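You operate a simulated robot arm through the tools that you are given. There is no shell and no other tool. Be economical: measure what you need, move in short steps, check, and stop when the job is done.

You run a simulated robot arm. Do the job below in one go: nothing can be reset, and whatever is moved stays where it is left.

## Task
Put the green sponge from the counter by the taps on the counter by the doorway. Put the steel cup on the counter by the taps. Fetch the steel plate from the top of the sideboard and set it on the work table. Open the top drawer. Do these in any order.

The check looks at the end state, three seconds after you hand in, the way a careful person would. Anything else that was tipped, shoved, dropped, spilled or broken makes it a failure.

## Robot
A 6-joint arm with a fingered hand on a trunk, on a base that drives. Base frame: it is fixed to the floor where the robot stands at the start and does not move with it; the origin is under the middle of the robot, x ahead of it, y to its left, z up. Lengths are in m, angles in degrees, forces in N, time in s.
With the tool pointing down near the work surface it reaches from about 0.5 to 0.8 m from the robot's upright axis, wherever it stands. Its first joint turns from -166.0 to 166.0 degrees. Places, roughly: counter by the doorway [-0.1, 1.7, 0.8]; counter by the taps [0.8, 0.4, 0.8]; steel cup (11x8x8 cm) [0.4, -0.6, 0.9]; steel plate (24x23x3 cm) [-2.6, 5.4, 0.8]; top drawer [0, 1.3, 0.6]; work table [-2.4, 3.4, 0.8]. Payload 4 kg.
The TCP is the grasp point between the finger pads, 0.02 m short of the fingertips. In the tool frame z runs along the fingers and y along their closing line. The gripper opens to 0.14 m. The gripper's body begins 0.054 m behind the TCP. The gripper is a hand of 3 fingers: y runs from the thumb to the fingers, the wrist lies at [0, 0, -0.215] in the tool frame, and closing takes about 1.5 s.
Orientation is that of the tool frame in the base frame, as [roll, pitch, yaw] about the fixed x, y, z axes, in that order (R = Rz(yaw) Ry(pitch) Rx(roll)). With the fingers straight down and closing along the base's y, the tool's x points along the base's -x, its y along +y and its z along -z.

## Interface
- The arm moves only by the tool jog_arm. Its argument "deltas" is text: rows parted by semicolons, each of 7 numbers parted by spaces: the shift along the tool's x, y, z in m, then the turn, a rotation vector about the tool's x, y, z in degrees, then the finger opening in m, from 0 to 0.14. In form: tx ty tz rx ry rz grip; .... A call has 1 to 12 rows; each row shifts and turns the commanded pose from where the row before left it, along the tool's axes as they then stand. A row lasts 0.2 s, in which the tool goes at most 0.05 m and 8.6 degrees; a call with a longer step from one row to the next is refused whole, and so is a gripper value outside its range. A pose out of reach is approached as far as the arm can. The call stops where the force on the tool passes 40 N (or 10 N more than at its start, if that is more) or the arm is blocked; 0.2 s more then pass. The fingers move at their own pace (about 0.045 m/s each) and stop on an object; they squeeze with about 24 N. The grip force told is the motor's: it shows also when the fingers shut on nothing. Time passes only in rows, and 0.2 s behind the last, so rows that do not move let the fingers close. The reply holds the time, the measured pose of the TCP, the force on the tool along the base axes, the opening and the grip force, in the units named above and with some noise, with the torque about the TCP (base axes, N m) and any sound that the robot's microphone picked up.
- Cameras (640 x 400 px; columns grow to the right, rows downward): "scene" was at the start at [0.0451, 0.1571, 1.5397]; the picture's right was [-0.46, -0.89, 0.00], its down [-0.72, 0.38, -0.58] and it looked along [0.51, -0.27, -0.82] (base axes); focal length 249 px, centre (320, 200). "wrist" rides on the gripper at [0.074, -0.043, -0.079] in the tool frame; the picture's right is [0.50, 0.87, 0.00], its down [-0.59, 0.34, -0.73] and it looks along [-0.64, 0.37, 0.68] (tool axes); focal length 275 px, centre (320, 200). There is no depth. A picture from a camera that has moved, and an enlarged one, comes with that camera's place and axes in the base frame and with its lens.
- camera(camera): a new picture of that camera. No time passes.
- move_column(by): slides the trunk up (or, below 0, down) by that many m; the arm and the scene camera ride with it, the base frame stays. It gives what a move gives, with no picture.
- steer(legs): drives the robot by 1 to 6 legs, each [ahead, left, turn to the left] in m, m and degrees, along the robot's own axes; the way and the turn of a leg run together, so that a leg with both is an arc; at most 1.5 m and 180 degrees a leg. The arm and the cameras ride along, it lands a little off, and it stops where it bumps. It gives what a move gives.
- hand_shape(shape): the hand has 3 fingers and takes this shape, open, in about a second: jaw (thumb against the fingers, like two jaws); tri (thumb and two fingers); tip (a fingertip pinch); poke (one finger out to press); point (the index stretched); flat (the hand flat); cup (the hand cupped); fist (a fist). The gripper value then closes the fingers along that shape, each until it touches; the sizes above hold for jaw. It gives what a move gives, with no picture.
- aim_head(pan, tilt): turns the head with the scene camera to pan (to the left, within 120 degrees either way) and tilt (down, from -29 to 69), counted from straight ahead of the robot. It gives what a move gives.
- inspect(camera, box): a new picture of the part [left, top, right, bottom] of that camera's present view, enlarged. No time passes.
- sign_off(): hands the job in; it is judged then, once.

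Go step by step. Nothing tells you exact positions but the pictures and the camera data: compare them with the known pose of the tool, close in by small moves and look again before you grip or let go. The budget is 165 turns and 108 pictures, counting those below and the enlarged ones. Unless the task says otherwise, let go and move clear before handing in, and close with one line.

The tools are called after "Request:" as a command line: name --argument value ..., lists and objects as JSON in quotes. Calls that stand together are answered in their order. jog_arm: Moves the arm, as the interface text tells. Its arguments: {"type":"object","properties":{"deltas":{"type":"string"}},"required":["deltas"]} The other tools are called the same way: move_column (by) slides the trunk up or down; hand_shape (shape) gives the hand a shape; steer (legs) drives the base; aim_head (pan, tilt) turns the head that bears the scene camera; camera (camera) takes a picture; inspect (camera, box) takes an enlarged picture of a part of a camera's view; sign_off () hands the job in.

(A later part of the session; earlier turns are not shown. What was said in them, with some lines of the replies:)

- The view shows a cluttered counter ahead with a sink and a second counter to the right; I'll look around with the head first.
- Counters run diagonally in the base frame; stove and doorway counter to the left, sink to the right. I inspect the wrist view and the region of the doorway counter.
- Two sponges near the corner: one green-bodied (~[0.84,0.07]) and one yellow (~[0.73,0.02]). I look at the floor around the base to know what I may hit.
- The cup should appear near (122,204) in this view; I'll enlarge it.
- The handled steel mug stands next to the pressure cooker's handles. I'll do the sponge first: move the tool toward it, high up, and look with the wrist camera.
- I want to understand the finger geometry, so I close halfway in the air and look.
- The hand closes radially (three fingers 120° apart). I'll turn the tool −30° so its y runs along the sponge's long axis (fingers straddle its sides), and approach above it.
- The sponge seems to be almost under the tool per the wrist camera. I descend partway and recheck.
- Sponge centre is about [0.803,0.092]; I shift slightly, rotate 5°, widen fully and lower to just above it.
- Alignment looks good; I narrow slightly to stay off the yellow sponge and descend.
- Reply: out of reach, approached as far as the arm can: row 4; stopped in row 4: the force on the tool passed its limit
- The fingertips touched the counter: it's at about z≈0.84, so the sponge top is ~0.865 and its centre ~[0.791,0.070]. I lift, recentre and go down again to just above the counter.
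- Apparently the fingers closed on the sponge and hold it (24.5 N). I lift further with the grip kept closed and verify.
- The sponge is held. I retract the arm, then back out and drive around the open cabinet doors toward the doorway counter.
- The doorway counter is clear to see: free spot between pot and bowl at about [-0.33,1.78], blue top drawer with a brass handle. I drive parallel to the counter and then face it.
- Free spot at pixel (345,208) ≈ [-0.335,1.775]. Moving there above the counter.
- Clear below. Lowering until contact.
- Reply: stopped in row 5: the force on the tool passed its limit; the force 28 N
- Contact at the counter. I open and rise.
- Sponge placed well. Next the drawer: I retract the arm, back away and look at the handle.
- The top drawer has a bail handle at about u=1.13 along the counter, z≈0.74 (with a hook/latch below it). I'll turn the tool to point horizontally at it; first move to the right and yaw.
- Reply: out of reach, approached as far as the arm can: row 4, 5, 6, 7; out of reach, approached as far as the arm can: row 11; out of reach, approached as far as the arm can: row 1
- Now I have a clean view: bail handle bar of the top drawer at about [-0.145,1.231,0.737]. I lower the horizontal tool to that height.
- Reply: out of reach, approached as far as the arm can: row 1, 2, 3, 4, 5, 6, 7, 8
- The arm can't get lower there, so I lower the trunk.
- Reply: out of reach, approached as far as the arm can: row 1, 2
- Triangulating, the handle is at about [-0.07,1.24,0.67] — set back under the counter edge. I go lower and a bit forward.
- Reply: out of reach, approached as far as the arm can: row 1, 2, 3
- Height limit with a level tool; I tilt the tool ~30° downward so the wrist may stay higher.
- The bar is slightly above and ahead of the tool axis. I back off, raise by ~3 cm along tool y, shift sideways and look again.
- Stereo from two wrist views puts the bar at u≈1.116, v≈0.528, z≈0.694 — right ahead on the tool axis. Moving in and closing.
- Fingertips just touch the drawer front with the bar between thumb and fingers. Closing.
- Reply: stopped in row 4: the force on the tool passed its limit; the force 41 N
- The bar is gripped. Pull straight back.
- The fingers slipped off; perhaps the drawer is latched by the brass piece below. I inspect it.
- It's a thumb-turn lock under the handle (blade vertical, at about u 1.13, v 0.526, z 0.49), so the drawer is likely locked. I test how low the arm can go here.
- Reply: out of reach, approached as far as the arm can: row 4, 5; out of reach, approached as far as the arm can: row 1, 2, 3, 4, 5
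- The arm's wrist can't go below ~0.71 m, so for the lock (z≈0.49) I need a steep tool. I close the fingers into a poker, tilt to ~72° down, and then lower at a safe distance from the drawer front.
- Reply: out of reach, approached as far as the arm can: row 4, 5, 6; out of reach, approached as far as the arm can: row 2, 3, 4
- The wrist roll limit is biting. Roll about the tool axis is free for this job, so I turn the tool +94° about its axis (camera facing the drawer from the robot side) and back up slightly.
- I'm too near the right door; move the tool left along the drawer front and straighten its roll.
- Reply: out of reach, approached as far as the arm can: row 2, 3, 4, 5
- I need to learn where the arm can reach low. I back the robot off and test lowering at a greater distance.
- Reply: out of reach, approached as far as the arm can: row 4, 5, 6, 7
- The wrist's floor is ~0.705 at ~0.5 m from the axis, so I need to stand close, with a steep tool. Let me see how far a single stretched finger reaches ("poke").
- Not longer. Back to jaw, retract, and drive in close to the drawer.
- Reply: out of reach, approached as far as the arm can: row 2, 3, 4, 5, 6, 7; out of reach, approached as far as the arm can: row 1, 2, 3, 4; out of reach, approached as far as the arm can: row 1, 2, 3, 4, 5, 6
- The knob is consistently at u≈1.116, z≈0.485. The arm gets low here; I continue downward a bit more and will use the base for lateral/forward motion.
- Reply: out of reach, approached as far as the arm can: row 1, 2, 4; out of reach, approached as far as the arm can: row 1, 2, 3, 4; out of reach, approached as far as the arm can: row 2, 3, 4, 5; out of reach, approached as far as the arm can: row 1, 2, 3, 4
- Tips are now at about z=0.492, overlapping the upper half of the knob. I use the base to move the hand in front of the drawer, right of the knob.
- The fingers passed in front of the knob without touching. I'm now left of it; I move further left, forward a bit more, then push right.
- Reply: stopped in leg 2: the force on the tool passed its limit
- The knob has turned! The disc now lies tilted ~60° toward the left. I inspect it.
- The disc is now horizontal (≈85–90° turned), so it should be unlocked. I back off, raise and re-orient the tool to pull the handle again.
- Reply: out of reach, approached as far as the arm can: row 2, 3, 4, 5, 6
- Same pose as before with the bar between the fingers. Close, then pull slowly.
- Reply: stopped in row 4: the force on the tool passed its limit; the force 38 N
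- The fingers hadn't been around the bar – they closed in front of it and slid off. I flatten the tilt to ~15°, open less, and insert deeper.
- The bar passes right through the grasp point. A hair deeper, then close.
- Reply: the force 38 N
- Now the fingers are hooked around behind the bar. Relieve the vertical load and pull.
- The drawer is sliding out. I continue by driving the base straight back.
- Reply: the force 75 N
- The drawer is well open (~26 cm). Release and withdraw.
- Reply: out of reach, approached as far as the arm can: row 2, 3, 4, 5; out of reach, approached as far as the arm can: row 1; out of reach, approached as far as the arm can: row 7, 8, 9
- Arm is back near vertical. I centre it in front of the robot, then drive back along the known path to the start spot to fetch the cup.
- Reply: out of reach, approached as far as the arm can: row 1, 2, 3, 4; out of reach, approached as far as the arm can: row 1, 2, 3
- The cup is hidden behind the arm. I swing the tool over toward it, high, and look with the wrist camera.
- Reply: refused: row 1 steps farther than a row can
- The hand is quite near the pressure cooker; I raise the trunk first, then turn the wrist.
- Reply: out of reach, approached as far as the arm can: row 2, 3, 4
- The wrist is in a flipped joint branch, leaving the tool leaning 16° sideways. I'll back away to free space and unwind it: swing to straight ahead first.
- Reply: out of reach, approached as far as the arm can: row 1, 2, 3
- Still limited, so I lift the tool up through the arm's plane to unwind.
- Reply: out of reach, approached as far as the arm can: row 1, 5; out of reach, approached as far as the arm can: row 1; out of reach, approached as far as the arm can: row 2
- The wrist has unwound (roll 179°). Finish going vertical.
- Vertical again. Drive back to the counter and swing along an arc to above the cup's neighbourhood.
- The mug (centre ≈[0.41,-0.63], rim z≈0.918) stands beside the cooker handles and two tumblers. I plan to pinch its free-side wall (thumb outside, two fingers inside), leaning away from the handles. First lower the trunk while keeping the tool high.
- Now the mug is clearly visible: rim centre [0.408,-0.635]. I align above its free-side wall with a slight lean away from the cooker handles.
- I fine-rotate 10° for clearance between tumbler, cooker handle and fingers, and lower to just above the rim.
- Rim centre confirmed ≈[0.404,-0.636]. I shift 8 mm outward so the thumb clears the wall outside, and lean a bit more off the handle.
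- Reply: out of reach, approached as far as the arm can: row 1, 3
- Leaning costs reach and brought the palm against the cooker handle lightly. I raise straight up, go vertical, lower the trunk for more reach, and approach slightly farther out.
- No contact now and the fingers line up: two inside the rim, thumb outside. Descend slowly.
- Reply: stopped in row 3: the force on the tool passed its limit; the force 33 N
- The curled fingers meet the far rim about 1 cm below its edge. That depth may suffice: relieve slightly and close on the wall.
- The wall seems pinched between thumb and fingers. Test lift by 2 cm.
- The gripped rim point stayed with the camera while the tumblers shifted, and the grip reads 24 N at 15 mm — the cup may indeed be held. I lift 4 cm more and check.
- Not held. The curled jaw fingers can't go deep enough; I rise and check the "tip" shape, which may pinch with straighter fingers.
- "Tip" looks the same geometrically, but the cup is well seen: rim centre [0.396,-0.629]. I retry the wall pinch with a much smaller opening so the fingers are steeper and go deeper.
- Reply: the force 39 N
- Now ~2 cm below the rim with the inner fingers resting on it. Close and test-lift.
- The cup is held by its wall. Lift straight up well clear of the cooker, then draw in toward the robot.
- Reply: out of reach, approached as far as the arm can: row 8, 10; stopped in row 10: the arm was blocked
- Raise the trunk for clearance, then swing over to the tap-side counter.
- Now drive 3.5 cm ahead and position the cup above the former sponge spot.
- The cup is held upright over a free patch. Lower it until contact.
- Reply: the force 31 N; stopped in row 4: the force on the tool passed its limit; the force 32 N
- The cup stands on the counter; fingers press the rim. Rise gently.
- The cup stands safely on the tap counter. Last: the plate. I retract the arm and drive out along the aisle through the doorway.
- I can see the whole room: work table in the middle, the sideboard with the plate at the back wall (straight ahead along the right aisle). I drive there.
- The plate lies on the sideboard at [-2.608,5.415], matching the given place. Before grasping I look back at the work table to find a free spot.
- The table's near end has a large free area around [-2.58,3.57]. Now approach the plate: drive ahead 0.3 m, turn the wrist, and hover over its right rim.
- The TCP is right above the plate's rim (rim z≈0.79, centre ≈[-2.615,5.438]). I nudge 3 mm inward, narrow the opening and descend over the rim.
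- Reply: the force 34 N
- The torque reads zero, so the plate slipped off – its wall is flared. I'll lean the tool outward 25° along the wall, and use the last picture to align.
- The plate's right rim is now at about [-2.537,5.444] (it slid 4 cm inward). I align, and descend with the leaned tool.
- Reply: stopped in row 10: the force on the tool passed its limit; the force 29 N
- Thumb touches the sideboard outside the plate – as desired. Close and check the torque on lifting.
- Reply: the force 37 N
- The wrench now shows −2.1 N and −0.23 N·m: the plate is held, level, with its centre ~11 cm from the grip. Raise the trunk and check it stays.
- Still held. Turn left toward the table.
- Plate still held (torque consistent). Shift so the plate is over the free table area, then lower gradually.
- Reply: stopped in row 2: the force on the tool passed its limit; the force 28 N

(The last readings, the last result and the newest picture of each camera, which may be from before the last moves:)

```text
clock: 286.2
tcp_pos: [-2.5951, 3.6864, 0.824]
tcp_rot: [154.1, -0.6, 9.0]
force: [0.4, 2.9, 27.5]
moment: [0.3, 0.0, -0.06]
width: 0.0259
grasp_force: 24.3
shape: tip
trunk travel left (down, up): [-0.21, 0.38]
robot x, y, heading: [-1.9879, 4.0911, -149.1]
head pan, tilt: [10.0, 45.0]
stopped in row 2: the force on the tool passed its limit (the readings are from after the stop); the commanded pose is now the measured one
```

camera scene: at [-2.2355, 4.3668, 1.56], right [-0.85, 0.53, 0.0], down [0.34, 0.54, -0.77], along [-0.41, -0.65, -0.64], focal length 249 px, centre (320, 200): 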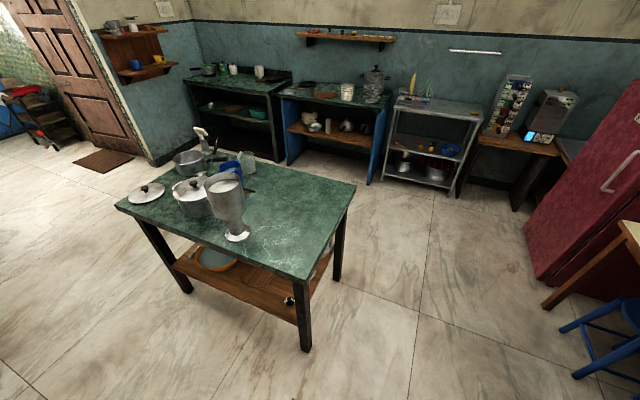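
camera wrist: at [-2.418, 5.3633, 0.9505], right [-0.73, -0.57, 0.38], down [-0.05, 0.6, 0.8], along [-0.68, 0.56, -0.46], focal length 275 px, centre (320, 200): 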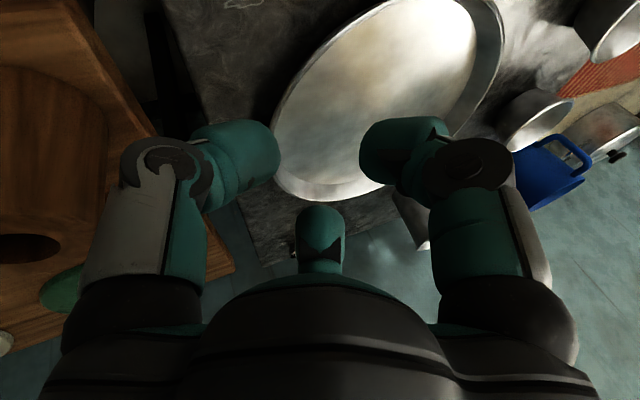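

Contact with the table at the near edge. Open gently and back out along the wall direction.

Request:
jog_arm --deltas "0 0.0004 -0.001 0 0 0 0.03; 0 0 0 0 0 0 0.036; 0 0 0 0 0 0 0.04; 0 0 0 0 0 0 0.04; 0 0 0 0 0 0 0.04"

Request:
jog_arm --deltas "0 0.0022 -0.0045 0 0 0 0.04; 0 0.0035 -0.0072 0 0 0 0.04; 0 0.0043 -0.009 0 0 0 0.04; 0 0.0086 -0.018 0 0 0 0.04; 0 0.0086 -0.018 0 0 0 0.04; 0 0.013 -0.027 0 0 0 0.04; 0 0.013 -0.027 0 0 0 0.04; 0 0 0 0 0 0 0.04"

```text
clock: 287.4
tcp_pos: [-2.5972, 3.6854, 0.8212]
tcp_rot: [154.2, -0.7, 9.0]
force: [-0.3, -4.4, 11.9]
moment: [0.08, 0.05, 0.03]
width: 0.0388
grasp_force: 0.0
shape: tip
trunk travel left (down, up): [-0.21, 0.38]
robot x, y, heading: [-1.9894, 4.0915, -149.0]
head pan, tilt: [10.0, 45.0]
```

```text
clock: 289.2
tcp_pos: [-2.5998, 3.6866, 0.9437]
tcp_rot: [154.2, -0.7, 9.0]
force: [-0.2, 0.1, 0.2]
moment: [-0.05, 0.03, -0.01]
width: 0.04
grasp_force: 0.0
shape: tip
trunk travel left (down, up): [-0.21, 0.38]
robot x, y, heading: [-1.9863, 4.0896, -148.8]
head pan, tilt: [10.0, 45.0]
```

The wrench is back to zero: the plate is down. I move clear.

Request:
move_column --by 0.2

Request:
steer --legs '[[-0.15, 0, 0]]'

```text
clock: 291.4
tcp_pos: [-2.601, 3.6863, 1.1451]
tcp_rot: [154.2, -0.7, 9.1]
force: [0.6, -0.2, 0.3]
moment: [0.02, -0.03, 0.01]
width: 0.0399
grasp_force: 0.1
shape: tip
trunk travel left (down, up): [-0.41, 0.18]
robot x, y, heading: [-1.9937, 4.0925, -148.7]
head pan, tilt: [10.0, 45.0]
```

```text
clock: 292.8
tcp_pos: [-2.4708, 3.764, 1.1462]
tcp_rot: [154.2, -0.7, 9.0]
force: [0.7, 1.0, 1.5]
moment: [0.0, 0.01, -0.03]
width: 0.0397
grasp_force: 0.1
shape: tip
trunk travel left (down, up): [-0.41, 0.18]
robot x, y, heading: [-1.8619, 4.1655, -149.1]
head pan, tilt: [10.0, 45.0]
```

All four parts have been carried out and the hand is empty and clear, so I hand in.

Request:
sign_off

```text
The job is handed in.
```

I did all four parts and handed the job in: the sponge is on the doorway counter, the cup stands on the tap counter, the top drawer is unlocked and open, and the plate is on the work table. I had no pictures left to check the plate after setting it down; only the force readings show it was released there.
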